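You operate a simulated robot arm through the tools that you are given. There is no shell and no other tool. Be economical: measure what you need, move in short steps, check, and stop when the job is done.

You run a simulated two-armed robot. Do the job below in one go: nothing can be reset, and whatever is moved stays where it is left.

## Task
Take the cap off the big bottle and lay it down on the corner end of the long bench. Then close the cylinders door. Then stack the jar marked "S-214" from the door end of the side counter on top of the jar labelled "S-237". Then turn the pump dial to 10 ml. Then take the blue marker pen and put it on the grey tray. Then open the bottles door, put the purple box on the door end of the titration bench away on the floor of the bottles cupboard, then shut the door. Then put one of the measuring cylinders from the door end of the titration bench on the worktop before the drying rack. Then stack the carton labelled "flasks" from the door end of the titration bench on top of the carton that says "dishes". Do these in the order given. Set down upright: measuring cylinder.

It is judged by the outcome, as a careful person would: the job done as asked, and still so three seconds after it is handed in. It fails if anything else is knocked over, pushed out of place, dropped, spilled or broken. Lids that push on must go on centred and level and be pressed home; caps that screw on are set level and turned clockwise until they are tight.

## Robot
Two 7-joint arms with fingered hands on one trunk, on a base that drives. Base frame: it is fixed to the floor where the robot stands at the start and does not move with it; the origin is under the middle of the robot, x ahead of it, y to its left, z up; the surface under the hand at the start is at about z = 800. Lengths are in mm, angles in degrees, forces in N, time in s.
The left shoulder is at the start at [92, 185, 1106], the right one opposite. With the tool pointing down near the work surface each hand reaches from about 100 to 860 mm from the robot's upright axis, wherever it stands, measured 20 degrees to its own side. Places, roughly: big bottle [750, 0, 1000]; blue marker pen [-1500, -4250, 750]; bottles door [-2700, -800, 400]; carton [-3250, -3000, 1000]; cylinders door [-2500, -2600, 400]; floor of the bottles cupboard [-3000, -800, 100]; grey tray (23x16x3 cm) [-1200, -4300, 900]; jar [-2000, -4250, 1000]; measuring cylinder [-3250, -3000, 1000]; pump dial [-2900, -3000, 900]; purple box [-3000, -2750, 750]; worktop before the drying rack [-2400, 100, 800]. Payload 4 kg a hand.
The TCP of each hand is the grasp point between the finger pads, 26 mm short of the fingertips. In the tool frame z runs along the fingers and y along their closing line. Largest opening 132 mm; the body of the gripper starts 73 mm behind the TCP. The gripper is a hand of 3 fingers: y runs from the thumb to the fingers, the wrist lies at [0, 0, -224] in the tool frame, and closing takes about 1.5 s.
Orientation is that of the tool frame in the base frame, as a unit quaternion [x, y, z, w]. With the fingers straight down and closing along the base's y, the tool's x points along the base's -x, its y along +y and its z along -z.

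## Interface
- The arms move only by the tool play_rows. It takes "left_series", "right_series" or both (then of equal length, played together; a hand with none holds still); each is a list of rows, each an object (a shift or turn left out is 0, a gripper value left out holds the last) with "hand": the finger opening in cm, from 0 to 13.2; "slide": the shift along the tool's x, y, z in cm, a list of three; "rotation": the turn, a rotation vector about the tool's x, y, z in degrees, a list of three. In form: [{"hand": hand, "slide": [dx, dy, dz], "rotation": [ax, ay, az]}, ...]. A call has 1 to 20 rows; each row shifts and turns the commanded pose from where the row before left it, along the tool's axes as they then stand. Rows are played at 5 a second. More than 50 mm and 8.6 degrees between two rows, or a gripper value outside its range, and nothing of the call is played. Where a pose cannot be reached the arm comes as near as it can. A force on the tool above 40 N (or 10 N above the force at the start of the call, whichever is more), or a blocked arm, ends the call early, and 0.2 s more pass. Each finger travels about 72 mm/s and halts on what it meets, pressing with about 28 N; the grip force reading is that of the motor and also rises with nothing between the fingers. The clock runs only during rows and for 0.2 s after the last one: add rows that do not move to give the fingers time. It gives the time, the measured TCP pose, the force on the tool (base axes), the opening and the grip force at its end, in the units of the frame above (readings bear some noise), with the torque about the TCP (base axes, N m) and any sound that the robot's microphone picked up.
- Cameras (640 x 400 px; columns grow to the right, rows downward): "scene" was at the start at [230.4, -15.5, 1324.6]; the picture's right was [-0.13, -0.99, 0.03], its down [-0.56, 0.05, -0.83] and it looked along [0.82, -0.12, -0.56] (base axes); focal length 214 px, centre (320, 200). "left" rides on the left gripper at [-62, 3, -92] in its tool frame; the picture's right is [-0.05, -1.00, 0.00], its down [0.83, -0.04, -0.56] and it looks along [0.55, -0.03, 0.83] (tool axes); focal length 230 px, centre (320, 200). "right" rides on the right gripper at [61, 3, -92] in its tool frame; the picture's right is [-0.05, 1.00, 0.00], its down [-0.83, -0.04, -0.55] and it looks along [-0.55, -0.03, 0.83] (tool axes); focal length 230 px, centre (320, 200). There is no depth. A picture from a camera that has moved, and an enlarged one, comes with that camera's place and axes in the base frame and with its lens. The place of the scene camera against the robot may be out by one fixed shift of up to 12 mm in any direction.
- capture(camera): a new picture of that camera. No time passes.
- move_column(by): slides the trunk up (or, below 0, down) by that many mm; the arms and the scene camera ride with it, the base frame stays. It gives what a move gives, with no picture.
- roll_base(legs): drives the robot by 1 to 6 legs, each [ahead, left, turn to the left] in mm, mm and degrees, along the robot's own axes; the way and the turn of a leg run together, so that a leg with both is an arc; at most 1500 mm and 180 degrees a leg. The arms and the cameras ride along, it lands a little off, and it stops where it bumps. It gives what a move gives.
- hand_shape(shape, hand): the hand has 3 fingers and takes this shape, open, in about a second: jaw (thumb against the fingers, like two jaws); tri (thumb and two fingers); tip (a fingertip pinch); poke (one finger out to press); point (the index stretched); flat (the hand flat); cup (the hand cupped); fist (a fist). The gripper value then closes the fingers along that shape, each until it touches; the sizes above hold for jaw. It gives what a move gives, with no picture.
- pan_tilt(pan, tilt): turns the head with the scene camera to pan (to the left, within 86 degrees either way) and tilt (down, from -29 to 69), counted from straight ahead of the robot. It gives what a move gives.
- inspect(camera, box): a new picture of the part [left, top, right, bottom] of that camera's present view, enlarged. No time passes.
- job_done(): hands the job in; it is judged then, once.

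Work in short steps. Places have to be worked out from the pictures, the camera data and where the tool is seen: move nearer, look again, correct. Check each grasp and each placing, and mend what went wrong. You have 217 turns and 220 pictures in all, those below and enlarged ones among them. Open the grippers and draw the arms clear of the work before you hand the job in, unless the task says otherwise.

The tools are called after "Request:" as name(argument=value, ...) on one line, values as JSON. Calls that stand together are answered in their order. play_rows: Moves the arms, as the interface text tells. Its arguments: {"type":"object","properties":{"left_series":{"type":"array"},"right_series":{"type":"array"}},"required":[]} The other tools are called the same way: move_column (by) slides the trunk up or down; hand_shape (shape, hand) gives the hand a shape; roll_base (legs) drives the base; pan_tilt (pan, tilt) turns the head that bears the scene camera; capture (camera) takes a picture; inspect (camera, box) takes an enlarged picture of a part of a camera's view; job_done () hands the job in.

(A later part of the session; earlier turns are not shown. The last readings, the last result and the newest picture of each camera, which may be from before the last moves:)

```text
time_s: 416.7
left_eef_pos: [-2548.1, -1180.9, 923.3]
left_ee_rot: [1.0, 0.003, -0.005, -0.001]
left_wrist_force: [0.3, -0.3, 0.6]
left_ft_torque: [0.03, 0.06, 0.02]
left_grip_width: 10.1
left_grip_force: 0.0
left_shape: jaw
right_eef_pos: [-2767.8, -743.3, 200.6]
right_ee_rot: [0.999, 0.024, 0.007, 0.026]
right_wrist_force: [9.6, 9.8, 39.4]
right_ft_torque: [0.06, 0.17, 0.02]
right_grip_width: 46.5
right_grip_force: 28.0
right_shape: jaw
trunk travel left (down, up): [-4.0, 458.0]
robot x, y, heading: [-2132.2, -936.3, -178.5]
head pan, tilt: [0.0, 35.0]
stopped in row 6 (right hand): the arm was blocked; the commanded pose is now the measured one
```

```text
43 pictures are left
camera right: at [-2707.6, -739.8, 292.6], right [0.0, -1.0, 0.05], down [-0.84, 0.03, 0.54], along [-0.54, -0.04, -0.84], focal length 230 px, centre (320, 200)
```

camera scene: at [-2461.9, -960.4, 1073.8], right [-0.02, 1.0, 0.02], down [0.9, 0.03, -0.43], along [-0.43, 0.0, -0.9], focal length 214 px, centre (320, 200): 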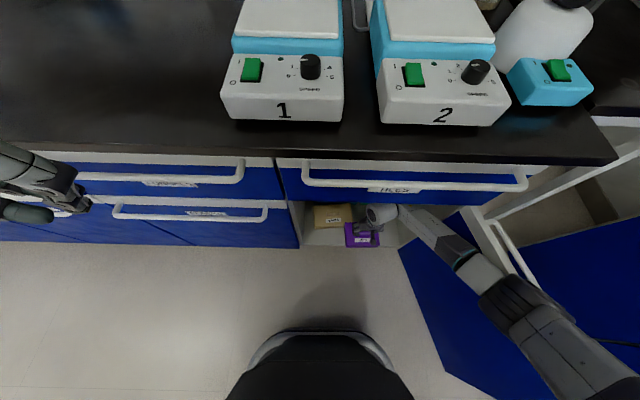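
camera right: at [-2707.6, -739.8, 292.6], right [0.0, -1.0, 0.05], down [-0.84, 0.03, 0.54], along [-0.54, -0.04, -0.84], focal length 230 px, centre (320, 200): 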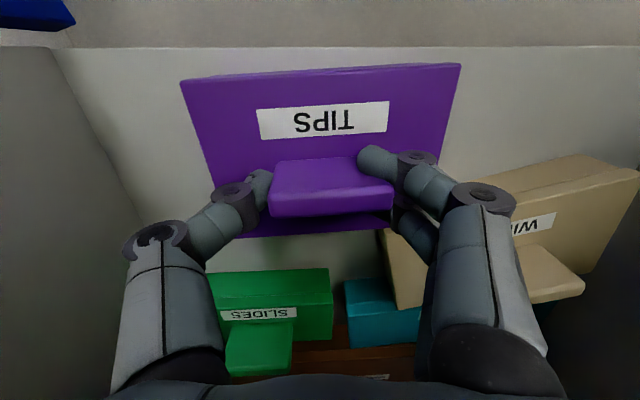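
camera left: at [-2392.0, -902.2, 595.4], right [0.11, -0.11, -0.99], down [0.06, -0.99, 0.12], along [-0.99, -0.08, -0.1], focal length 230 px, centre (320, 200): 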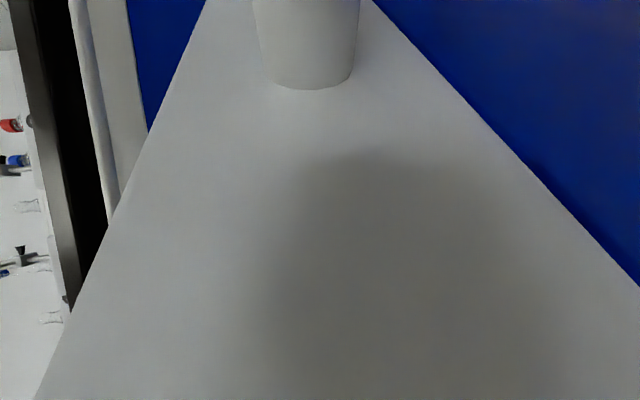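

It rests on the cupboard floor (TCP 201) inside the front edge. I ease, release, rise and back out.

Request:
play_rows(right_series=[{"slide": [0, 0, -0.3]}, {}, {"hand": 9}, {}, {}, {"slide": [0, 0, -3]}, {"slide": [0, 0, -3]}, {"slide": [0, 0, -2]}, {}])

Request:
capture(camera="right")

```text
time_s: 418.9
left_eef_pos: [-2545.6, -1181.8, 926.7]
left_ee_rot: [1.0, 0.004, -0.007, 0.0]
left_wrist_force: [1.1, 0.6, 0.1]
left_ft_torque: [-0.02, 0.03, 0.01]
left_grip_width: 10.1
left_grip_force: 0.1
left_shape: jaw
right_eef_pos: [-2743.3, -821.2, 272.8]
right_ee_rot: [0.996, 0.055, 0.025, 0.067]
right_wrist_force: [0.8, -0.8, -0.7]
right_ft_torque: [0.05, 0.02, -0.02]
right_grip_width: 90.2
right_grip_force: 0.1
right_shape: jaw
trunk travel left (down, up): [-4.0, 458.0]
robot x, y, heading: [-2132.7, -935.2, -178.3]
head pan, tilt: [0.0, 35.0]
stopped in row 9 (right hand): the arm was blocked; the commanded pose is now the measured one
```

```text
42 pictures are left
camera right: at [-2686.7, -806.4, 368.1], right [0.05, -0.99, 0.13], down [-0.86, 0.02, 0.51], along [-0.51, -0.14, -0.85], focal length 230 px, centre (320, 200)
```

right: 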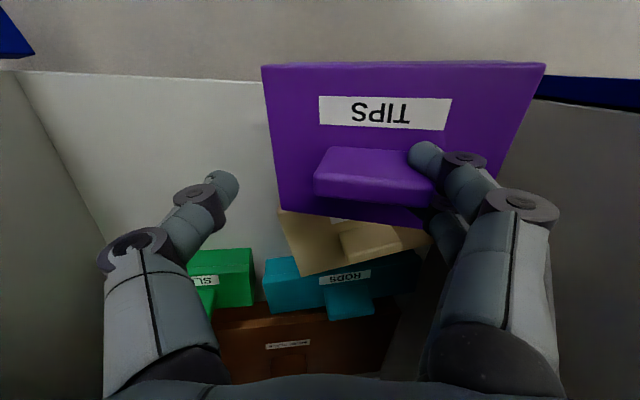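

The box came up with the hand (arm swung left as the elbow leans on the door). I regrip it at once and look.

Request:
play_rows(right_series=[{"hand": 3}, {}, {}, {}, {}, {}])

Request:
capture(camera="right")

Request:
inspect(camera="scene", box=[240, 160, 640, 400])

```text
time_s: 420.3
left_eef_pos: [-2547.0, -1184.6, 920.4]
left_ee_rot: [1.0, 0.004, -0.004, -0.004]
left_wrist_force: [-0.4, 0.2, 0.8]
left_ft_torque: [0.02, -0.03, -0.01]
left_grip_width: 9.8
left_grip_force: 0.0
left_shape: jaw
right_eef_pos: [-2745.1, -816.3, 270.8]
right_ee_rot: [0.996, 0.051, 0.024, 0.062]
right_wrist_force: [0.1, -0.2, 0.8]
right_ft_torque: [0.06, -0.02, -0.01]
right_grip_width: 41.2
right_grip_force: 28.2
right_shape: jaw
trunk travel left (down, up): [-4.0, 458.0]
robot x, y, heading: [-2134.4, -934.1, -178.4]
head pan, tilt: [0.0, 35.0]
```

```text
41 pictures are left
camera right: at [-2688.6, -803.1, 365.6], right [0.05, -0.99, 0.12], down [-0.86, 0.02, 0.51], along [-0.51, -0.13, -0.85], focal length 230 px, centre (320, 200)
```

right: 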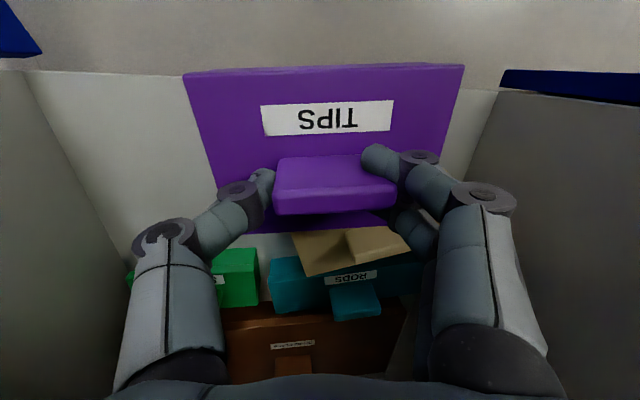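

```text
1.60 times, centred on (440, 280) of scene
camera zoom: at [-2470.1, -956.9, 1070.6], right [-0.03, 1.0, 0.01], down [0.91, 0.03, -0.42], along [-0.42, 0.0, -0.91], focal length 343 px, centre (128, 72)
```

zoom: 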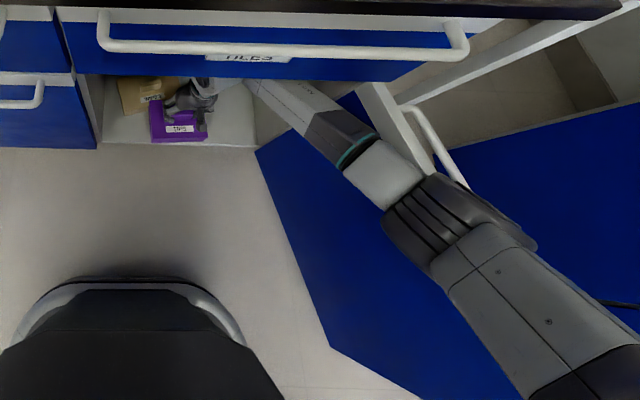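

The elbow lies on the open door, dragging the arm. I lift slightly, back out with the box, move the base left, and approach with the arm reaching right instead.

Request:
move_column(by=40)

Request:
roll_base(legs=[[-230, 0, 0], [0, 150, 0]])

Request:
play_rows(right_series=[{"rotation": [0, 0, -3]}, {"slide": [-0.5, -3.5, 0]}, {"slide": [-0.5, -3.5, 0]}, {"slide": [-0.5, -3.5, 0]}, {"slide": [-0.5, -3.5, 0]}, {"slide": [-0.5, -3.5, 0]}, {}])

Request:
capture(camera="scene")

```text
time_s: 421.1
left_eef_pos: [-2554.6, -1173.2, 959.1]
left_ee_rot: [1.0, 0.002, 0.001, 0.002]
left_wrist_force: [0.3, -0.3, 0.1]
left_ft_torque: [0.01, 0.02, -0.02]
left_grip_width: 10.0
left_grip_force: 0.1
left_shape: jaw
right_eef_pos: [-2742.4, -801.7, 299.4]
right_ee_rot: [0.997, 0.045, 0.031, 0.063]
right_wrist_force: [-1.2, -0.9, -1.6]
right_ft_torque: [0.04, 0.02, 0.01]
right_grip_width: 41.3
right_grip_force: 28.2
right_shape: jaw
trunk travel left (down, up): [-44.0, 418.0]
robot x, y, heading: [-2129.8, -933.4, -178.6]
head pan, tilt: [0.0, 35.0]
```

```text
time_s: 423.9
left_eef_pos: [-2317.2, -1321.9, 958.3]
left_ee_rot: [1.0, 0.001, -0.001, 0.0]
left_wrist_force: [0.7, -0.5, -0.1]
left_ft_torque: [0.02, -0.02, 0.0]
left_grip_width: 10.1
left_grip_force: 0.0
left_shape: jaw
right_eef_pos: [-2510.8, -952.2, 306.1]
right_ee_rot: [0.996, 0.048, 0.027, 0.063]
right_wrist_force: [-0.2, -0.9, -1.9]
right_ft_torque: [0.02, 0.05, 0.02]
right_grip_width: 41.4
right_grip_force: 27.7
right_shape: jaw
trunk travel left (down, up): [-44.0, 418.0]
robot x, y, heading: [-1895.3, -1076.1, -178.6]
head pan, tilt: [0.0, 35.0]
```

```text
time_s: 425.4
left_eef_pos: [-2318.5, -1320.4, 958.6]
left_ee_rot: [1.0, 0.001, -0.001, 0.001]
left_wrist_force: [0.8, 0.2, -0.5]
left_ft_torque: [0.01, -0.01, 0.02]
left_grip_width: 9.9
left_grip_force: 0.0
left_shape: jaw
right_eef_pos: [-2559.3, -785.0, 284.3]
right_ee_rot: [0.995, 0.075, 0.025, 0.064]
right_wrist_force: [0.6, -0.5, -2.2]
right_ft_torque: [0.02, -0.01, 0.03]
right_grip_width: 41.0
right_grip_force: 28.0
right_shape: jaw
trunk travel left (down, up): [-44.0, 418.0]
robot x, y, heading: [-1897.9, -1082.5, -178.5]
head pan, tilt: [0.0, 35.0]
```

```text
39 pictures are left
camera scene: at [-2200.6, -1089.7, 1138.9], right [-0.03, 1.0, 0.0], down [0.87, 0.02, -0.49], along [-0.49, -0.01, -0.87], focal length 214 px, centre (320, 200)
```

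scene: 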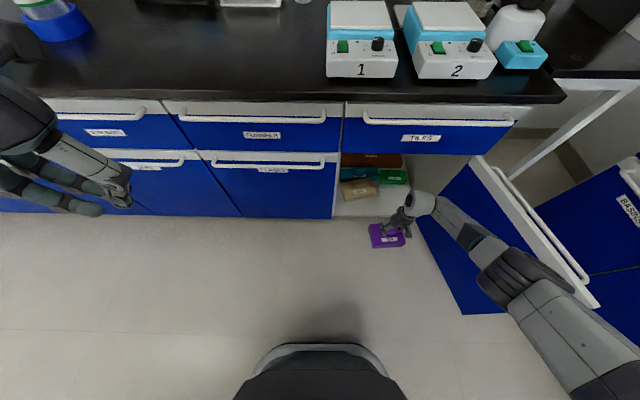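

I level the hand, lower a bit, then drive in with the arm now clear of the door.

Request:
play_rows(right_series=[{"rotation": [7.5, -2.3, 0]}, {"slide": [0, 0, 2.8]}, {"slide": [0, 0, 2.8]}, {}])

Request:
roll_base(legs=[[0, -55, 0], [205, 0, 0]])

Request:
capture(camera="right")

```text
time_s: 426.4
left_eef_pos: [-2317.2, -1321.2, 958.7]
left_ee_rot: [1.0, 0.001, -0.001, 0.001]
left_wrist_force: [-0.3, -0.7, -0.4]
left_ft_torque: [0.01, 0.03, 0.02]
left_grip_width: 9.9
left_grip_force: 0.0
left_shape: jaw
right_eef_pos: [-2560.9, -784.3, 245.9]
right_ee_rot: [0.997, 0.073, 0.0, 0.001]
right_wrist_force: [-1.3, -0.5, -2.1]
right_ft_torque: [0.01, -0.01, -0.04]
right_grip_width: 41.2
right_grip_force: 27.7
right_shape: jaw
right hand out of reach, approached as far as the arm can: row 3
trunk travel left (down, up): [-44.0, 418.0]
robot x, y, heading: [-1896.4, -1079.3, -178.5]
head pan, tilt: [0.0, 35.0]
```

```text
time_s: 428.6
left_eef_pos: [-2526.9, -1271.0, 958.7]
left_ee_rot: [1.0, 0.001, -0.001, 0.001]
left_wrist_force: [-0.3, 1.2, -0.5]
left_ft_torque: [0.0, -0.03, -0.04]
left_grip_width: 10.2
left_grip_force: 0.1
left_shape: jaw
right_eef_pos: [-2768.3, -732.1, 244.8]
right_ee_rot: [0.997, 0.074, 0.001, 0.0]
right_wrist_force: [-0.4, 0.3, -2.6]
right_ft_torque: [0.0, 0.0, 0.03]
right_grip_width: 40.9
right_grip_force: 27.7
right_shape: jaw
trunk travel left (down, up): [-44.0, 418.0]
robot x, y, heading: [-2106.7, -1026.5, -178.7]
head pan, tilt: [0.0, 35.0]
```

```text
38 pictures are left
camera right: at [-2707.3, -728.1, 337.4], right [0.09, -1.0, 0.0], down [-0.83, -0.08, 0.55], along [-0.55, -0.05, -0.83], focal length 230 px, centre (320, 200)
```

right: 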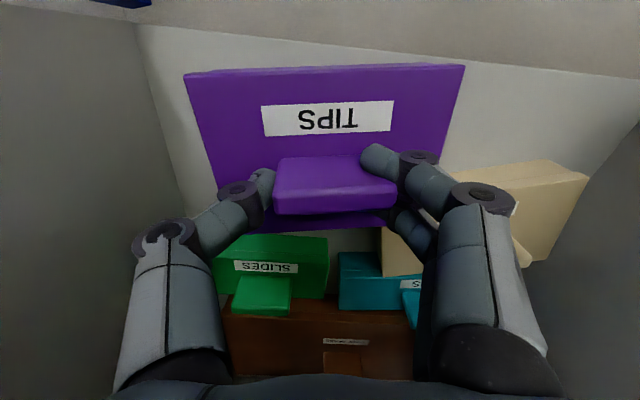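

Positioned well with nothing touching. I lower the trunk 42 mm to set it on the floor.

Request:
move_column(by=-42)

```text
time_s: 429.5
left_eef_pos: [-2526.8, -1269.7, 917.7]
left_ee_rot: [1.0, 0.001, -0.002, 0.001]
left_wrist_force: [-0.1, 0.0, 0.5]
left_ft_torque: [0.02, 0.0, -0.02]
left_grip_width: 10.2
left_grip_force: 0.0
left_shape: jaw
right_eef_pos: [-2768.6, -732.8, 202.9]
right_ee_rot: [0.997, 0.074, 0.001, 0.001]
right_wrist_force: [-0.9, -0.2, -2.0]
right_ft_torque: [0.06, 0.0, -0.02]
right_grip_width: 40.6
right_grip_force: 27.5
right_shape: jaw
trunk travel left (down, up): [-2.0, 460.0]
robot x, y, heading: [-2104.7, -1027.1, -178.7]
head pan, tilt: [0.0, 35.0]
```

Request:
play_rows(right_series=[{"slide": [0, 0, 0.4]}, {}, {"slide": [0, 0, 0.4]}, {}, {"slide": [0, 0, 0.3]}, {}])

```text
time_s: 430.6
left_eef_pos: [-2524.9, -1270.3, 920.4]
left_ee_rot: [1.0, 0.0, -0.003, 0.0]
left_wrist_force: [-0.1, 0.0, 0.2]
left_ft_torque: [0.03, -0.02, -0.02]
left_grip_width: 10.2
left_grip_force: 0.0
left_shape: jaw
right_eef_pos: [-2771.3, -731.4, 199.0]
right_ee_rot: [0.997, 0.072, -0.001, 0.002]
right_wrist_force: [13.8, 1.3, 34.7]
right_ft_torque: [-0.95, -0.48, 0.54]
right_grip_width: 41.5
right_grip_force: 28.1
right_shape: jaw
trunk travel left (down, up): [-2.0, 460.0]
robot x, y, heading: [-2103.9, -1028.6, -178.6]
head pan, tilt: [0.0, 35.0]
stopped in row 5 (right hand): the force on the tool passed its limit at 42 N (the readings are from after the stop); the commanded pose is now the measured one
```

On the floor. I ease off, open wide, and rise with the trunk.

Request:
play_rows(right_series=[{"slide": [0, 0, -0.4]}, {}, {"hand": 11}, {}, {}, {}])

Request:
move_column(by=70)

Request:
capture(camera="right")

```text
time_s: 432.0
left_eef_pos: [-2525.8, -1270.6, 917.8]
left_ee_rot: [1.0, 0.001, -0.002, 0.0]
left_wrist_force: [0.2, 0.0, 0.8]
left_ft_torque: [0.01, -0.01, -0.03]
left_grip_width: 10.2
left_grip_force: 0.1
left_shape: jaw
right_eef_pos: [-2770.0, -732.4, 200.3]
right_ee_rot: [0.997, 0.072, -0.002, 0.001]
right_wrist_force: [-2.0, 8.4, 17.1]
right_ft_torque: [0.41, -0.04, 0.11]
right_grip_width: 87.0
right_grip_force: 0.0
right_shape: jaw
trunk travel left (down, up): [-2.0, 460.0]
robot x, y, heading: [-2104.2, -1029.6, -178.8]
head pan, tilt: [0.0, 35.0]
```

```text
time_s: 433.1
left_eef_pos: [-2536.4, -1266.6, 979.7]
left_ee_rot: [1.0, 0.001, 0.007, 0.003]
left_wrist_force: [0.8, 0.3, -0.9]
left_ft_torque: [0.0, -0.01, 0.03]
left_grip_width: 10.1
left_grip_force: 0.1
left_shape: jaw
right_eef_pos: [-2766.8, -735.7, 278.4]
right_ee_rot: [0.997, 0.074, -0.004, 0.005]
right_wrist_force: [-0.6, -0.4, -0.9]
right_ft_torque: [0.12, -0.01, 0.01]
right_grip_width: 109.9
right_grip_force: 0.0
right_shape: jaw
trunk travel left (down, up): [-72.0, 390.0]
robot x, y, heading: [-2105.3, -1031.3, -178.6]
head pan, tilt: [0.0, 35.0]
```

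```text
37 pictures are left
camera right: at [-2704.6, -731.2, 369.2], right [0.1, -1.0, 0.01], down [-0.82, -0.07, 0.56], along [-0.56, -0.06, -0.83], focal length 230 px, centre (320, 200)
```

right: 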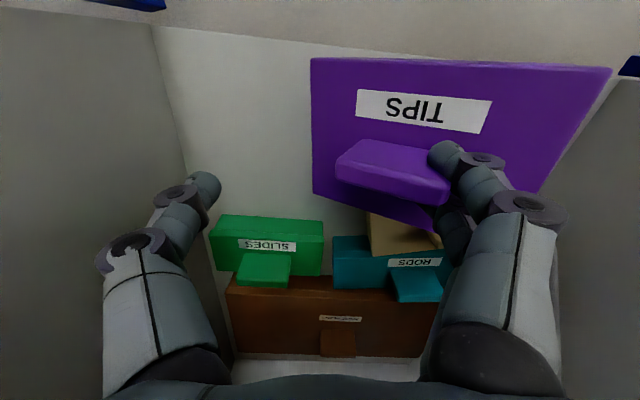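

The box's handle is wedged between the two fingers. I shift it 30 mm right, set it back on the floor, and change the hand's shape to free the fingers.

Request:
play_rows(right_series=[{"slide": [0.3, -3, 0]}, {}])

Request:
move_column(by=-70)

Request:
hand_shape(hand="right", shape="flat")

Request:
capture(camera="right")

```text
time_s: 433.9
left_eef_pos: [-2523.8, -1268.2, 993.9]
left_ee_rot: [1.0, 0.001, -0.004, 0.002]
left_wrist_force: [0.5, 1.0, 0.0]
left_ft_torque: [0.02, 0.05, 0.0]
left_grip_width: 9.8
left_grip_force: 0.0
left_shape: jaw
right_eef_pos: [-2757.5, -731.5, 291.6]
right_ee_rot: [0.997, 0.081, -0.002, 0.01]
right_wrist_force: [0.4, 0.6, -1.4]
right_ft_torque: [0.07, 0.05, -0.02]
right_grip_width: 110.0
right_grip_force: 0.1
right_shape: jaw
right hand out of reach, approached as far as the arm can: row 1
trunk travel left (down, up): [-72.0, 390.0]
robot x, y, heading: [-2106.7, -1032.1, -178.7]
head pan, tilt: [0.0, 35.0]
stopped in row 2 (right hand): the arm was blocked; the commanded pose is now the measured one
```

```text
time_s: 435.0
left_eef_pos: [-2524.5, -1271.2, 918.8]
left_ee_rot: [1.0, 0.003, -0.003, -0.001]
left_wrist_force: [-0.2, -0.8, -0.4]
left_ft_torque: [-0.02, 0.01, 0.01]
left_grip_width: 9.9
left_grip_force: 0.0
left_shape: jaw
right_eef_pos: [-2766.1, -732.5, 223.2]
right_ee_rot: [0.997, 0.081, -0.008, 0.01]
right_wrist_force: [-0.4, -6.0, 11.6]
right_ft_torque: [-0.51, -0.3, -0.13]
right_grip_width: 109.5
right_grip_force: 0.0
right_shape: jaw
trunk travel left (down, up): [-2.0, 460.0]
robot x, y, heading: [-2107.2, -1032.3, -178.5]
head pan, tilt: [0.0, 35.0]
```

```text
time_s: 435.9
left_eef_pos: [-2524.9, -1271.5, 917.5]
left_ee_rot: [1.0, 0.001, 0.0, 0.001]
left_wrist_force: [0.3, -0.3, 0.2]
left_ft_torque: [-0.03, 0.01, -0.02]
left_grip_width: 10.3
left_grip_force: 0.1
left_shape: jaw
right_eef_pos: [-2762.7, -730.8, 219.8]
right_ee_rot: [0.997, 0.082, -0.005, 0.009]
right_wrist_force: [0.0, 0.7, -1.6]
right_ft_torque: [0.1, 0.05, 0.0]
right_grip_width: 0.0
right_grip_force: 0.1
right_shape: flat
trunk travel left (down, up): [-2.0, 460.0]
robot x, y, heading: [-2106.5, -1033.8, -178.7]
head pan, tilt: [0.0, 35.0]
```

```text
36 pictures are left
camera right: at [-2701.2, -723.7, 311.0], right [0.11, -0.99, 0.02], down [-0.82, -0.08, 0.56], along [-0.56, -0.08, -0.82], focal length 230 px, centre (320, 200)
```

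right: 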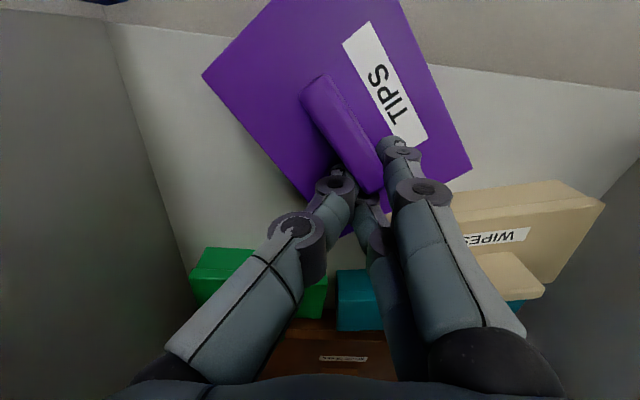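

The box now sits on the floor, turned, and slightly forward. I rise to separate, then will push it in.

Request:
move_column(by=60)

Request:
capture(camera="right")

```text
time_s: 436.9
left_eef_pos: [-2527.0, -1272.6, 976.5]
left_ee_rot: [1.0, 0.002, -0.001, 0.0]
left_wrist_force: [0.1, 0.7, -0.4]
left_ft_torque: [0.0, -0.03, -0.02]
left_grip_width: 9.8
left_grip_force: 0.0
left_shape: jaw
right_eef_pos: [-2764.5, -732.0, 280.4]
right_ee_rot: [0.997, 0.083, -0.006, 0.01]
right_wrist_force: [0.1, -0.3, -2.5]
right_ft_torque: [0.09, 0.06, 0.0]
right_grip_width: 0.0
right_grip_force: 0.0
right_shape: flat
trunk travel left (down, up): [-62.0, 400.0]
robot x, y, heading: [-2106.2, -1029.8, -178.6]
head pan, tilt: [0.0, 35.0]
```

```text
35 pictures are left
camera right: at [-2702.2, -725.0, 371.6], right [0.11, -0.99, 0.02], down [-0.82, -0.08, 0.57], along [-0.56, -0.08, -0.82], focal length 230 px, centre (320, 200)
```

right: 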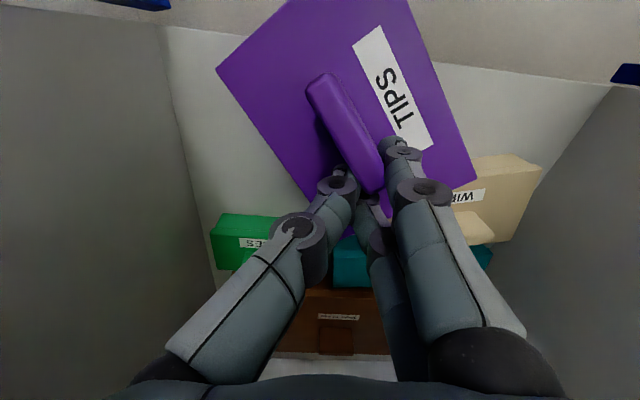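

Still pinched. I rotate the hand 64° anticlockwise, which squares the box and moves it to the free right side and deeper.

Request:
play_rows(right_series=[{"rotation": [0, 0, -8]}, {"rotation": [0, 0, -8]}, {"rotation": [0, 0, -8]}, {"rotation": [0, 0, -8]}, {"rotation": [0, 0, -8]}, {"rotation": [0, 0, -8]}, {"rotation": [0, 0, -8]}, {"rotation": [0, 0, -8]}, {}])

Request:
capture(camera="right")

```text
time_s: 438.9
left_eef_pos: [-2525.8, -1271.6, 977.7]
left_ee_rot: [1.0, 0.001, -0.001, 0.001]
left_wrist_force: [0.2, 0.9, -0.8]
left_ft_torque: [-0.01, -0.01, -0.01]
left_grip_width: 10.0
left_grip_force: 0.0
left_shape: jaw
right_eef_pos: [-2763.7, -731.9, 280.6]
right_ee_rot: [0.801, 0.598, -0.01, 0.005]
right_wrist_force: [-0.2, 0.0, -1.8]
right_ft_torque: [-0.02, 0.06, 0.0]
right_grip_width: 0.0
right_grip_force: 0.0
right_shape: flat
trunk travel left (down, up): [-62.0, 400.0]
robot x, y, heading: [-2105.5, -1030.7, -178.7]
head pan, tilt: [0.0, 35.0]
```

```text
34 pictures are left
camera right: at [-2742.1, -673.3, 371.1], right [0.94, -0.33, 0.0], down [-0.27, -0.77, 0.57], along [-0.19, -0.54, -0.82], focal length 230 px, centre (320, 200)
```

right: 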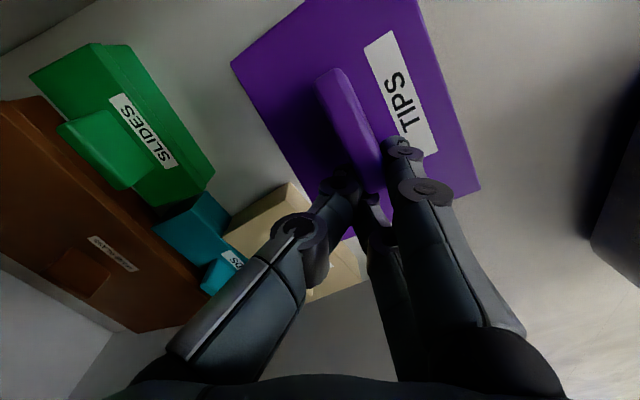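

Squared. I lower 60 mm to the floor and open the hand (jaw shape).

Request:
move_column(by=-61)

Request:
hand_shape(hand="right", shape="jaw")

Request:
move_column(by=50)

Request:
capture(camera="right")

```text
time_s: 439.9
left_eef_pos: [-2526.6, -1271.3, 917.2]
left_ee_rot: [1.0, 0.002, -0.001, 0.0]
left_wrist_force: [0.0, 0.1, -0.2]
left_ft_torque: [0.0, 0.01, 0.0]
left_grip_width: 10.0
left_grip_force: 0.0
left_shape: jaw
right_eef_pos: [-2765.5, -731.2, 220.5]
right_ee_rot: [0.802, 0.598, -0.011, 0.005]
right_wrist_force: [-0.3, 0.6, -0.8]
right_ft_torque: [0.01, 0.04, -0.02]
right_grip_width: 0.0
right_grip_force: 0.0
right_shape: flat
trunk travel left (down, up): [-1.0, 461.0]
robot x, y, heading: [-2103.6, -1029.0, -178.6]
head pan, tilt: [0.0, 35.0]
```

```text
time_s: 440.8
left_eef_pos: [-2526.2, -1270.9, 916.6]
left_ee_rot: [1.0, 0.001, -0.001, 0.001]
left_wrist_force: [0.5, 0.2, -0.3]
left_ft_torque: [-0.02, 0.01, 0.0]
left_grip_width: 9.8
left_grip_force: 0.0
left_shape: jaw
right_eef_pos: [-2765.6, -732.2, 219.0]
right_ee_rot: [0.801, 0.598, -0.011, 0.004]
right_wrist_force: [-0.4, 0.6, 0.5]
right_ft_torque: [0.0, 0.03, 0.01]
right_grip_width: 132.0
right_grip_force: 0.0
right_shape: jaw
trunk travel left (down, up): [-1.0, 461.0]
robot x, y, heading: [-2110.4, -1032.8, -178.6]
head pan, tilt: [0.0, 35.0]
```

```text
time_s: 441.7
left_eef_pos: [-2527.4, -1270.6, 966.0]
left_ee_rot: [1.0, 0.001, 0.001, 0.001]
left_wrist_force: [-0.1, 0.2, -0.2]
left_ft_torque: [0.0, -0.02, 0.01]
left_grip_width: 9.9
left_grip_force: 0.1
left_shape: jaw
right_eef_pos: [-2763.6, -731.9, 268.2]
right_ee_rot: [0.802, 0.597, -0.009, 0.005]
right_wrist_force: [-0.2, 0.0, -1.1]
right_ft_torque: [-0.01, -0.01, -0.02]
right_grip_width: 132.0
right_grip_force: 0.1
right_shape: jaw
trunk travel left (down, up): [-51.0, 411.0]
robot x, y, heading: [-2107.4, -1033.2, -178.7]
head pan, tilt: [0.0, 35.0]
```

```text
33 pictures are left
camera right: at [-2741.7, -672.9, 358.4], right [0.94, -0.33, 0.0], down [-0.27, -0.77, 0.57], along [-0.19, -0.54, -0.82], focal length 230 px, centre (320, 200)
```

right: 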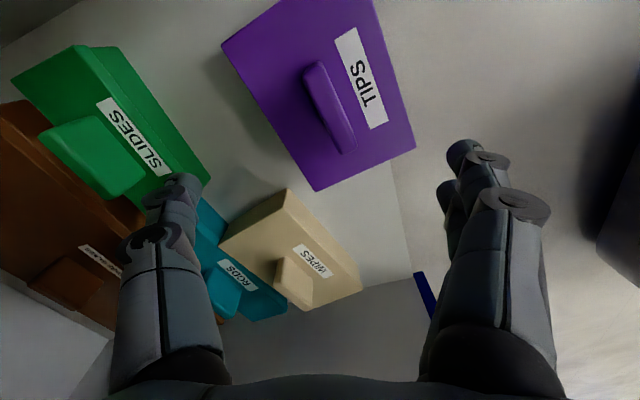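

Released: the box lies free on the cupboard floor. I back out, raise, and go around the door's free edge with the right hand (closed) to swing the door shut.

Request:
roll_base(legs=[[-340, 0, 0]])

Request:
move_column(by=205)

Request:
play_rows(right_series=[{"hand": 1}, {}, {}, {}, {}])

Request:
capture(camera="scene")

```text
time_s: 444.0
left_eef_pos: [-2178.4, -1263.5, 966.7]
left_ee_rot: [1.0, 0.0, -0.001, 0.001]
left_wrist_force: [0.7, 0.4, 0.1]
left_ft_torque: [0.01, 0.0, 0.02]
left_grip_width: 10.0
left_grip_force: 0.0
left_shape: jaw
right_eef_pos: [-2415.9, -724.1, 270.3]
right_ee_rot: [0.802, 0.597, -0.011, 0.004]
right_wrist_force: [0.9, 0.2, 1.5]
right_ft_torque: [-0.01, 0.02, 0.01]
right_grip_width: 132.0
right_grip_force: 0.1
right_shape: jaw
trunk travel left (down, up): [-51.0, 411.0]
robot x, y, heading: [-1756.3, -1023.3, -178.4]
head pan, tilt: [0.0, 35.0]
```

```text
time_s: 446.2
left_eef_pos: [-2180.2, -1262.8, 1170.9]
left_ee_rot: [1.0, 0.0, -0.001, 0.001]
left_wrist_force: [0.1, -0.8, 0.1]
left_ft_torque: [0.0, 0.01, -0.04]
left_grip_width: 9.8
left_grip_force: 0.1
left_shape: jaw
right_eef_pos: [-2506.6, -725.8, 677.8]
right_ee_rot: [0.792, 0.593, -0.123, -0.075]
right_wrist_force: [-0.1, -0.6, -0.1]
right_ft_torque: [0.01, -0.02, 0.03]
right_grip_width: 132.2
right_grip_force: 0.0
right_shape: jaw
trunk travel left (down, up): [-256.0, 206.0]
robot x, y, heading: [-1755.4, -1019.9, -178.6]
head pan, tilt: [0.0, 35.0]
```

```text
time_s: 447.4
left_eef_pos: [-2178.3, -1263.4, 1171.2]
left_ee_rot: [1.0, 0.001, -0.001, 0.001]
left_wrist_force: [-0.3, -0.8, -0.3]
left_ft_torque: [-0.02, 0.0, -0.01]
left_grip_width: 10.0
left_grip_force: 0.0
left_shape: jaw
right_eef_pos: [-2504.9, -725.0, 679.2]
right_ee_rot: [0.792, 0.593, -0.123, -0.076]
right_wrist_force: [-0.3, 0.7, 0.2]
right_ft_torque: [-0.03, 0.02, 0.02]
right_grip_width: 10.4
right_grip_force: 0.0
right_shape: jaw
trunk travel left (down, up): [-256.0, 206.0]
robot x, y, heading: [-1757.6, -1017.2, -178.5]
head pan, tilt: [0.0, 35.0]
```

```text
32 pictures are left
camera scene: at [-1891.5, -1028.3, 1436.9], right [-0.02, 1.0, 0.0], down [0.66, 0.02, -0.75], along [-0.75, -0.02, -0.66], focal length 214 px, centre (320, 200)
```

scene: 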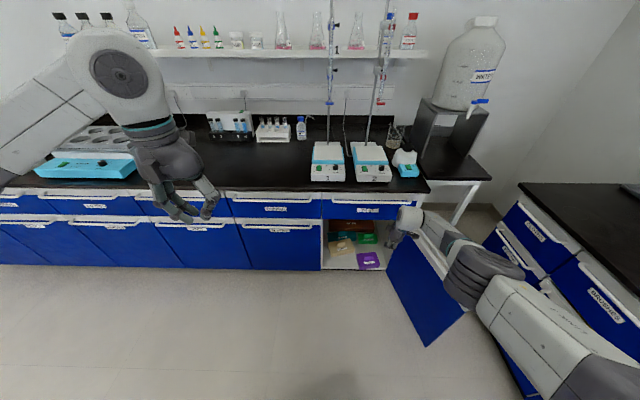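

I move the right hand over the top of the open door to its outer side and lower it there.

Request:
move_column(by=40)

Request:
roll_base(legs=[[-175, 0, 0], [0, -345, 0]])

Request:
move_column(by=-190)

Request:
capture(camera="scene")

```text
time_s: 448.2
left_eef_pos: [-2179.8, -1262.9, 1211.7]
left_ee_rot: [1.0, 0.0, 0.0, 0.0]
left_wrist_force: [-0.9, 1.1, -0.8]
left_ft_torque: [0.0, -0.03, -0.02]
left_grip_width: 9.8
left_grip_force: 0.0
left_shape: jaw
right_eef_pos: [-2512.1, -726.3, 742.4]
right_ee_rot: [0.791, 0.591, -0.136, -0.085]
right_wrist_force: [-0.2, 1.0, 0.1]
right_ft_torque: [-0.02, 0.02, -0.01]
right_grip_width: 10.5
right_grip_force: 0.0
right_shape: jaw
trunk travel left (down, up): [-296.0, 166.0]
robot x, y, heading: [-1761.6, -1023.2, -178.5]
head pan, tilt: [0.0, 35.0]
```

```text
time_s: 449.1
left_eef_pos: [-2171.0, -1249.3, 1213.2]
left_ee_rot: [1.0, -0.007, -0.002, 0.0]
left_wrist_force: [-0.5, -0.1, 0.7]
left_ft_torque: [-0.01, 0.04, 0.02]
left_grip_width: 10.1
left_grip_force: 0.1
left_shape: jaw
right_eef_pos: [-2495.1, -708.6, 744.8]
right_ee_rot: [0.795, 0.584, -0.137, -0.087]
right_wrist_force: [-0.1, 0.4, -0.8]
right_ft_torque: [0.0, -0.01, -0.01]
right_grip_width: 10.4
right_grip_force: 0.1
right_shape: jaw
trunk travel left (down, up): [-296.0, 166.0]
robot x, y, heading: [-1746.7, -1015.7, -179.6]
head pan, tilt: [0.0, 35.0]
stopped in leg 1: the robot was blocked; the commanded pose is now the measured one
```

```text
time_s: 451.2
left_eef_pos: [-2172.3, -1249.5, 1023.1]
left_ee_rot: [1.0, -0.008, -0.002, 0.001]
left_wrist_force: [0.2, 0.7, 1.0]
left_ft_torque: [0.01, 0.0, 0.02]
left_grip_width: 10.0
left_grip_force: 0.1
left_shape: jaw
right_eef_pos: [-2496.4, -706.7, 554.5]
right_ee_rot: [0.795, 0.585, -0.137, -0.087]
right_wrist_force: [-0.7, 0.1, -0.3]
right_ft_torque: [0.02, -0.02, 0.01]
right_grip_width: 10.4
right_grip_force: 0.1
right_shape: jaw
trunk travel left (down, up): [-106.0, 356.0]
robot x, y, heading: [-1746.6, -1016.0, -179.8]
head pan, tilt: [0.0, 35.0]
```

```text
31 pictures are left
camera scene: at [-1992.7, -1019.8, 1239.3], right [0.0, 1.0, 0.0], down [0.8, 0.0, -0.6], along [-0.6, 0.0, -0.8], focal length 214 px, centre (320, 200)
```

scene: 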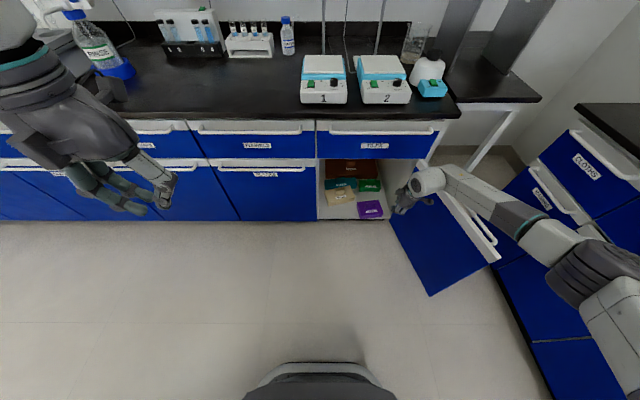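

The trolley blocks backing here. I raise again, go right first (over the door), then back, then lower.

Request:
move_column(by=200)

Request:
roll_base(legs=[[0, -335, 0], [-165, 0, 0]])

Request:
move_column(by=-200)

Request:
capture(camera="scene")

```text
time_s: 453.4
left_eef_pos: [-2174.9, -1248.5, 1221.1]
left_ee_rot: [1.0, -0.008, -0.001, 0.001]
left_wrist_force: [1.0, -0.3, -0.1]
left_ft_torque: [0.03, 0.0, 0.01]
left_grip_width: 10.2
left_grip_force: 0.1
left_shape: jaw
right_eef_pos: [-2496.8, -706.5, 761.0]
right_ee_rot: [0.794, 0.584, -0.141, -0.089]
right_wrist_force: [-1.0, -0.4, -1.2]
right_ft_torque: [0.02, -0.01, 0.07]
right_grip_width: 10.5
right_grip_force: 0.0
right_shape: jaw
trunk travel left (down, up): [-306.0, 156.0]
robot x, y, heading: [-1746.9, -1012.7, -179.4]
head pan, tilt: [0.0, 35.0]
```

```text
time_s: 456.6
left_eef_pos: [-2008.8, -923.3, 1220.7]
left_ee_rot: [1.0, -0.004, 0.0, 0.0]
left_wrist_force: [0.3, 0.0, 0.2]
left_ft_torque: [-0.01, 0.0, 0.02]
left_grip_width: 9.9
left_grip_force: 0.1
left_shape: jaw
right_eef_pos: [-2337.4, -383.0, 760.0]
right_ee_rot: [0.792, 0.587, -0.14, -0.088]
right_wrist_force: [0.2, 0.1, 0.2]
right_ft_torque: [-0.02, 0.01, -0.03]
right_grip_width: 10.6
right_grip_force: 0.1
right_shape: jaw
trunk travel left (down, up): [-306.0, 156.0]
robot x, y, heading: [-1584.0, -687.7, -179.3]
head pan, tilt: [0.0, 35.0]
```

```text
time_s: 458.8
left_eef_pos: [-2008.0, -921.3, 1022.8]
left_ee_rot: [1.0, -0.004, -0.002, -0.001]
left_wrist_force: [-0.5, -0.6, 0.3]
left_ft_torque: [0.02, 0.02, -0.03]
left_grip_width: 9.8
left_grip_force: 0.0
left_shape: jaw
right_eef_pos: [-2336.6, -382.4, 560.9]
right_ee_rot: [0.793, 0.587, -0.141, -0.088]
right_wrist_force: [-0.3, -0.5, 1.2]
right_ft_torque: [0.01, 0.04, 0.0]
right_grip_width: 10.5
right_grip_force: 0.1
right_shape: jaw
trunk travel left (down, up): [-106.0, 356.0]
robot x, y, heading: [-1584.9, -684.2, -179.2]
head pan, tilt: [0.0, 35.0]
```

```text
30 pictures are left
camera scene: at [-1829.4, -691.4, 1239.2], right [-0.01, 1.0, 0.0], down [0.8, 0.01, -0.6], along [-0.6, -0.01, -0.8], focal length 214 px, centre (320, 200)
```

scene: 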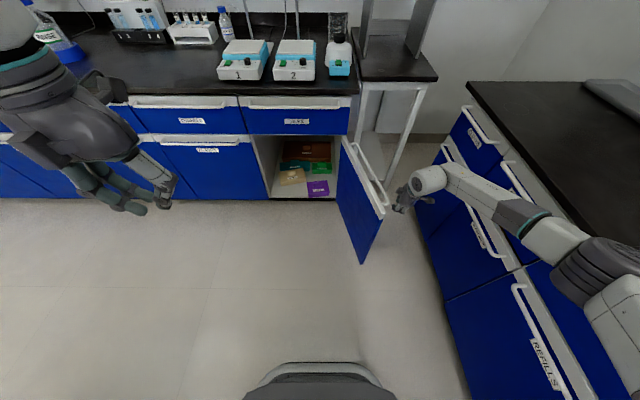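

The hand is outside the door. I sweep left and forward to swing the door shut.

Request:
roll_base(legs=[[70, 150, 0], [125, 140, 0], [60, 20, 0]])

Request:
capture(camera="scene")

```text
time_s: 459.8
left_eef_pos: [-2029.9, -965.1, 1020.0]
left_ee_rot: [1.0, -0.007, -0.001, -0.002]
left_wrist_force: [0.4, -0.1, -0.7]
left_ft_torque: [0.04, -0.04, 0.01]
left_grip_width: 10.0
left_grip_force: 0.0
left_shape: jaw
right_eef_pos: [-2350.0, -418.6, 555.2]
right_ee_rot: [0.794, 0.587, -0.128, -0.089]
right_wrist_force: [4.1, -0.1, -0.8]
right_ft_torque: [0.0, 0.25, 0.13]
right_grip_width: 11.1
right_grip_force: 0.1
right_shape: jaw
trunk travel left (down, up): [-106.0, 356.0]
robot x, y, heading: [-1604.4, -730.1, -179.5]
head pan, tilt: [0.0, 35.0]
stopped in leg 1: the force on the tool passed its limit at 65 N (the readings are from after the stop); the commanded pose is now the measured one
```

```text
29 pictures are left
camera scene: at [-1850.3, -736.7, 1238.4], right [-0.01, 1.0, 0.0], down [0.8, 0.01, -0.6], along [-0.6, 0.0, -0.8], focal length 214 px, centre (320, 200)
```

scene: 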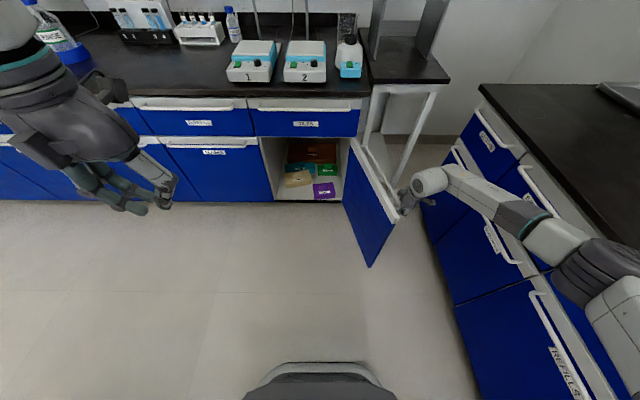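

Contact at base speed trips the limit. I push slowly with the arm instead.

Request:
play_rows(right_series=[{"slide": [-0.9, 0, 0.1]}, {"slide": [-1.2, 0, 0.13]}, {"slide": [-1.26, 0, 0.13]}, {"slide": [-1.26, 0, 0.13]}, {"slide": [-1.26, 0, 0.13]}, {"slide": [-1.26, 0, 0.13]}, {"slide": [-1.26, 0, 0.13]}, {"slide": [-1.26, 0, 0.13]}, {"slide": [-1.26, 0, 0.13]}, {"slide": [-1.26, 0, 0.13]}, {"slide": [-1.26, 0, 0.13]}, {"slide": [-1.26, 0, 0.13]}, {"slide": [-1.26, 0, 0.13]}, {"slide": [-1.26, 0, 0.13]}, {"slide": [-1.26, 0, 0.13]}, {"slide": [-1.26, 0, 0.13]}, {"slide": [-1.26, 0, 0.13]}, {"slide": [-1.26, 0, 0.13]}, {"slide": [-1.26, 0, 0.13]}, {"slide": [-1.26, 0, 0.13]}])

Request:
capture(camera="scene")

```text
time_s: 460.6
left_eef_pos: [-2026.9, -960.8, 1023.5]
left_ee_rot: [1.0, -0.008, -0.002, 0.001]
left_wrist_force: [-0.2, 0.0, -0.1]
left_ft_torque: [0.01, 0.0, 0.04]
left_grip_width: 10.0
left_grip_force: 0.1
left_shape: jaw
right_eef_pos: [-2353.2, -438.7, 552.8]
right_ee_rot: [0.796, 0.586, -0.121, -0.088]
right_wrist_force: [19.8, 7.8, 12.2]
right_ft_torque: [-0.35, 0.24, 0.45]
right_grip_width: 11.8
right_grip_force: 0.1
right_shape: jaw
trunk travel left (down, up): [-106.0, 356.0]
robot x, y, heading: [-1604.3, -723.5, -179.8]
head pan, tilt: [0.0, 35.0]
stopped in row 4 (right hand): the force on the tool passed its limit at 46 N (the readings are from after the stop); the commanded pose is now the measured one
```

```text
28 pictures are left
camera scene: at [-1847.1, -731.6, 1239.5], right [-0.01, 1.0, 0.0], down [0.8, 0.01, -0.6], along [-0.6, 0.0, -0.8], focal length 214 px, centre (320, 200)
```

scene: 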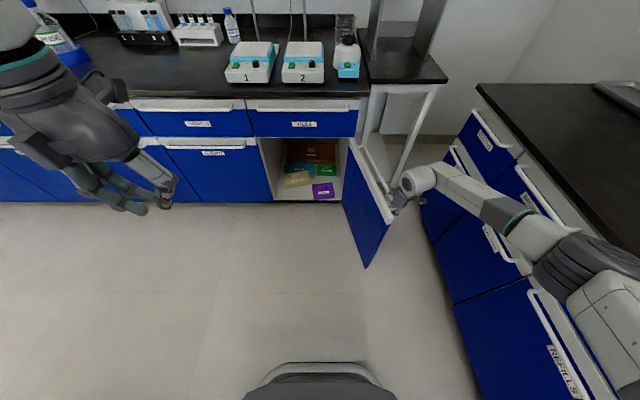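

The handle resists the forward part; I push purely leftward (slightly back).

Request:
play_rows(right_series=[{"slide": [-0.3, 0.9, -0.3]}, {"slide": [-0.9, 0.5, -0.05]}, {"slide": [-1.09, 0.53, -0.05]}, {"slide": [-1.09, 0.53, -0.05]}, {"slide": [-1.09, 0.53, -0.05]}, {"slide": [-1.09, 0.53, -0.05]}, {"slide": [-1.09, 0.45, -0.05]}, {"slide": [-1.09, 0.45, -0.05]}, {"slide": [-1.09, 0.4, 0]}, {"slide": [-1.09, 0.4, 0]}, {"slide": [-1.15, 0.35, 0]}, {"slide": [-1.15, 0.35, 0]}, {"slide": [-1.15, 0.35, 0]}, {"slide": [-1.15, 0.35, 0]}, {"slide": [-1.2, 0.2, 0.1]}, {"slide": [-1.2, 0.2, 0.1]}, {"slide": [-1.2, 0.2, 0.1]}, {"slide": [-1.2, 0.2, 0.1]}, {"slide": [-1.2, 0.2, 0.1]}, {"slide": [-1.2, 0.2, 0.1]}])

Request:
capture(camera="scene")

```text
time_s: 463.6
left_eef_pos: [-2027.9, -957.7, 1023.9]
left_ee_rot: [1.0, -0.009, -0.002, 0.0]
left_wrist_force: [-0.3, 0.2, 0.2]
left_ft_torque: [-0.01, 0.0, 0.03]
left_grip_width: 9.9
left_grip_force: 0.1
left_shape: jaw
right_eef_pos: [-2332.5, -580.6, 553.6]
right_ee_rot: [0.809, 0.569, -0.118, -0.091]
right_wrist_force: [16.0, 10.2, 13.6]
right_ft_torque: [-0.36, 0.86, -3.59]
right_grip_width: 9.0
right_grip_force: 28.0
right_shape: jaw
trunk travel left (down, up): [-106.0, 356.0]
robot x, y, heading: [-1602.5, -724.2, -180.0]
head pan, tilt: [0.0, 35.0]
stopped in row 14 (right hand): the force on the tool passed its limit at 42 N (the readings are from after the stop); the commanded pose is now the measured one
```

```text
27 pictures are left
camera scene: at [-1845.8, -729.9, 1239.8], right [0.0, 1.0, 0.0], down [0.8, 0.0, -0.6], along [-0.6, 0.0, -0.8], focal length 214 px, centre (320, 200)
```

scene: 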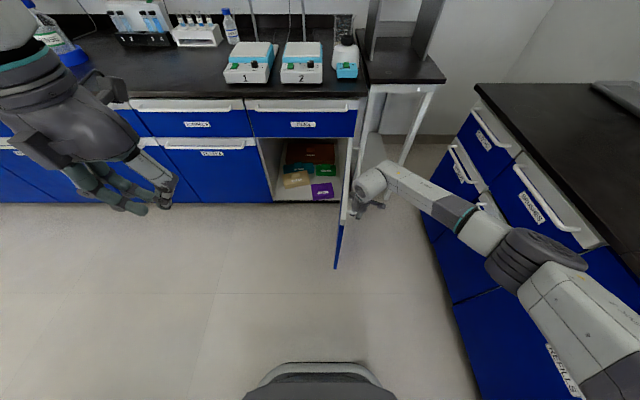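

The door is coming (now ~82°). I follow its arc with the hand.

Request:
play_rows(right_series=[{"hand": 3}, {"slide": [0.5, 0, 0]}, {"slide": [-1.0, 0.3, 0.03]}, {"slide": [-1.17, 0.25, 0.03]}, {"slide": [-1.17, 0.2, 0.05]}, {"slide": [-1.17, 0.15, 0.07]}, {"slide": [-1.18, 0.1, 0.09]}, {"slide": [-1.18, 0.05, 0.1]}, {"slide": [-1.18, 0, 0.12]}, {"slide": [-1.18, -0.06, 0.13]}, {"slide": [-1.18, -0.12, 0.15]}, {"slide": [-1.18, -0.19, 0.16]}, {"slide": [-1.15, -0.25, 0.18]}, {"slide": [-1.12, -0.32, 0.2]}, {"slide": [-1.1, -0.38, 0.21]}, {"slide": [-1.08, -0.44, 0.22]}, {"slide": [-1.05, -0.5, 0.24]}, {"slide": [-1.02, -0.57, 0.26]}, {"slide": [-1.02, -0.57, 0.26]}, {}])

Request:
capture(camera="scene")

```text
time_s: 464.8
left_eef_pos: [-2026.2, -957.4, 1023.4]
left_ee_rot: [1.0, -0.011, -0.002, 0.001]
left_wrist_force: [-0.8, 0.1, -0.3]
left_ft_torque: [0.01, -0.01, 0.01]
left_grip_width: 9.8
left_grip_force: 0.0
left_shape: jaw
right_eef_pos: [-2331.3, -611.0, 549.6]
right_ee_rot: [0.812, 0.566, -0.113, -0.088]
right_wrist_force: [22.1, 4.9, 11.6]
right_ft_torque: [-0.41, 0.61, -2.7]
right_grip_width: 32.5
right_grip_force: 0.0
right_shape: jaw
trunk travel left (down, up): [-106.0, 356.0]
robot x, y, heading: [-1601.3, -727.2, -179.8]
head pan, tilt: [0.0, 35.0]
stopped in row 6 (right hand): the force on the tool passed its limit at 43 N (the readings are from after the stop); the commanded pose is now the measured one
```

```text
26 pictures are left
camera scene: at [-1845.3, -729.6, 1239.8], right [0.0, 1.0, 0.0], down [0.8, 0.0, -0.6], along [-0.6, 0.0, -0.8], focal length 214 px, centre (320, 200)
```

scene: 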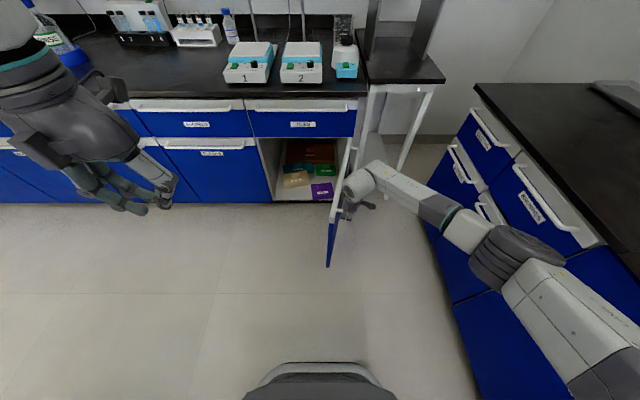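

I continue with several short pushes in a row, easing back from the handle bracket first.

Request:
play_rows(right_series=[{"slide": [0.3, 0.9, -0.3]}, {"slide": [-1.1, 0.6, 0]}, {"slide": [-1.1, 0.5, 0]}, {"slide": [-1.1, 0.5, 0]}, {"slide": [-1.15, 0.4, 0]}, {"slide": [-1.15, 0.4, 0]}, {"slide": [-1.15, 0.3, 0]}, {"slide": [-1.15, 0.3, 0]}, {"slide": [-1.15, 0.2, 0]}, {"slide": [-1.15, 0.2, 0]}])

Request:
play_rows(right_series=[{"slide": [0.3, 0.9, -0.3]}, {"slide": [-1.1, 0.4, 0]}, {"slide": [-1.15, 0.3, 0]}, {"slide": [-1.15, 0.2, 0]}, {"slide": [-1.15, 0.1, 0]}, {"slide": [-1.15, 0, 0.1]}, {"slide": [-1.15, 0, 0.1]}, {"slide": [-1.15, -0.1, 0.1]}, {"slide": [-1.15, -0.1, 0.1]}])

Request:
play_rows(right_series=[{"slide": [0.3, 0.9, -0.3]}, {"slide": [-1.1, 0.2, 0]}, {"slide": [-1.15, 0.1, 0]}, {"slide": [-1.15, 0, 0]}, {"slide": [-1.15, 0, 0.1]}, {"slide": [-1.15, -0.1, 0.1]}, {"slide": [-1.15, -0.2, 0.1]}, {"slide": [-1.15, -0.2, 0.1]}])

Request:
capture(camera="scene")

```text
time_s: 467.0
left_eef_pos: [-2030.5, -957.8, 1021.2]
left_ee_rot: [1.0, -0.01, -0.001, 0.0]
left_wrist_force: [-0.3, 0.3, -0.2]
left_ft_torque: [0.02, -0.03, 0.01]
left_grip_width: 10.0
left_grip_force: 0.0
left_shape: jaw
right_eef_pos: [-2325.2, -721.6, 546.7]
right_ee_rot: [0.81, 0.569, -0.114, -0.089]
right_wrist_force: [0.5, 0.2, -0.1]
right_ft_torque: [0.01, -0.03, 0.03]
right_grip_width: 2.3
right_grip_force: 27.8
right_shape: jaw
trunk travel left (down, up): [-106.0, 356.0]
robot x, y, heading: [-1605.9, -725.4, -180.1]
head pan, tilt: [0.0, 35.0]
```

```text
time_s: 469.0
left_eef_pos: [-2029.6, -957.2, 1021.9]
left_ee_rot: [1.0, -0.009, -0.001, 0.0]
left_wrist_force: [-0.4, 0.0, -0.4]
left_ft_torque: [0.0, 0.04, -0.01]
left_grip_width: 10.0
left_grip_force: 0.0
left_shape: jaw
right_eef_pos: [-2337.0, -799.5, 548.6]
right_ee_rot: [0.81, 0.568, -0.115, -0.088]
right_wrist_force: [0.2, 0.4, -1.4]
right_ft_torque: [-0.01, -0.02, 0.01]
right_grip_width: 2.2
right_grip_force: 27.8
right_shape: jaw
right hand out of reach, approached as far as the arm can: row 9
trunk travel left (down, up): [-106.0, 356.0]
robot x, y, heading: [-1604.1, -727.3, -179.8]
head pan, tilt: [0.0, 35.0]
```

```text
time_s: 470.8
left_eef_pos: [-2029.4, -958.3, 1022.3]
left_ee_rot: [1.0, -0.01, -0.002, 0.0]
left_wrist_force: [0.6, 0.7, 0.1]
left_ft_torque: [-0.02, 0.01, 0.01]
left_grip_width: 10.0
left_grip_force: 0.1
left_shape: jaw
right_eef_pos: [-2330.8, -822.2, 551.1]
right_ee_rot: [0.81, 0.569, -0.114, -0.089]
right_wrist_force: [-0.2, 0.8, 0.5]
right_ft_torque: [0.03, 0.01, 0.01]
right_grip_width: 2.3
right_grip_force: 27.5
right_shape: jaw
right hand out of reach, approached as far as the arm can: row 4, 5, 6, 7, 8
trunk travel left (down, up): [-106.0, 356.0]
robot x, y, heading: [-1602.0, -721.1, -179.8]
head pan, tilt: [0.0, 35.0]
```

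```text
25 pictures are left
camera scene: at [-1848.9, -729.9, 1238.8], right [0.0, 1.0, 0.0], down [0.8, 0.0, -0.6], along [-0.6, 0.0, -0.8], focal length 214 px, centre (320, 200)
```

scene: 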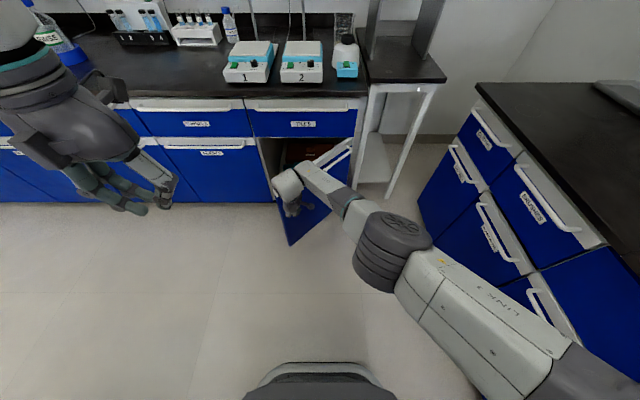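

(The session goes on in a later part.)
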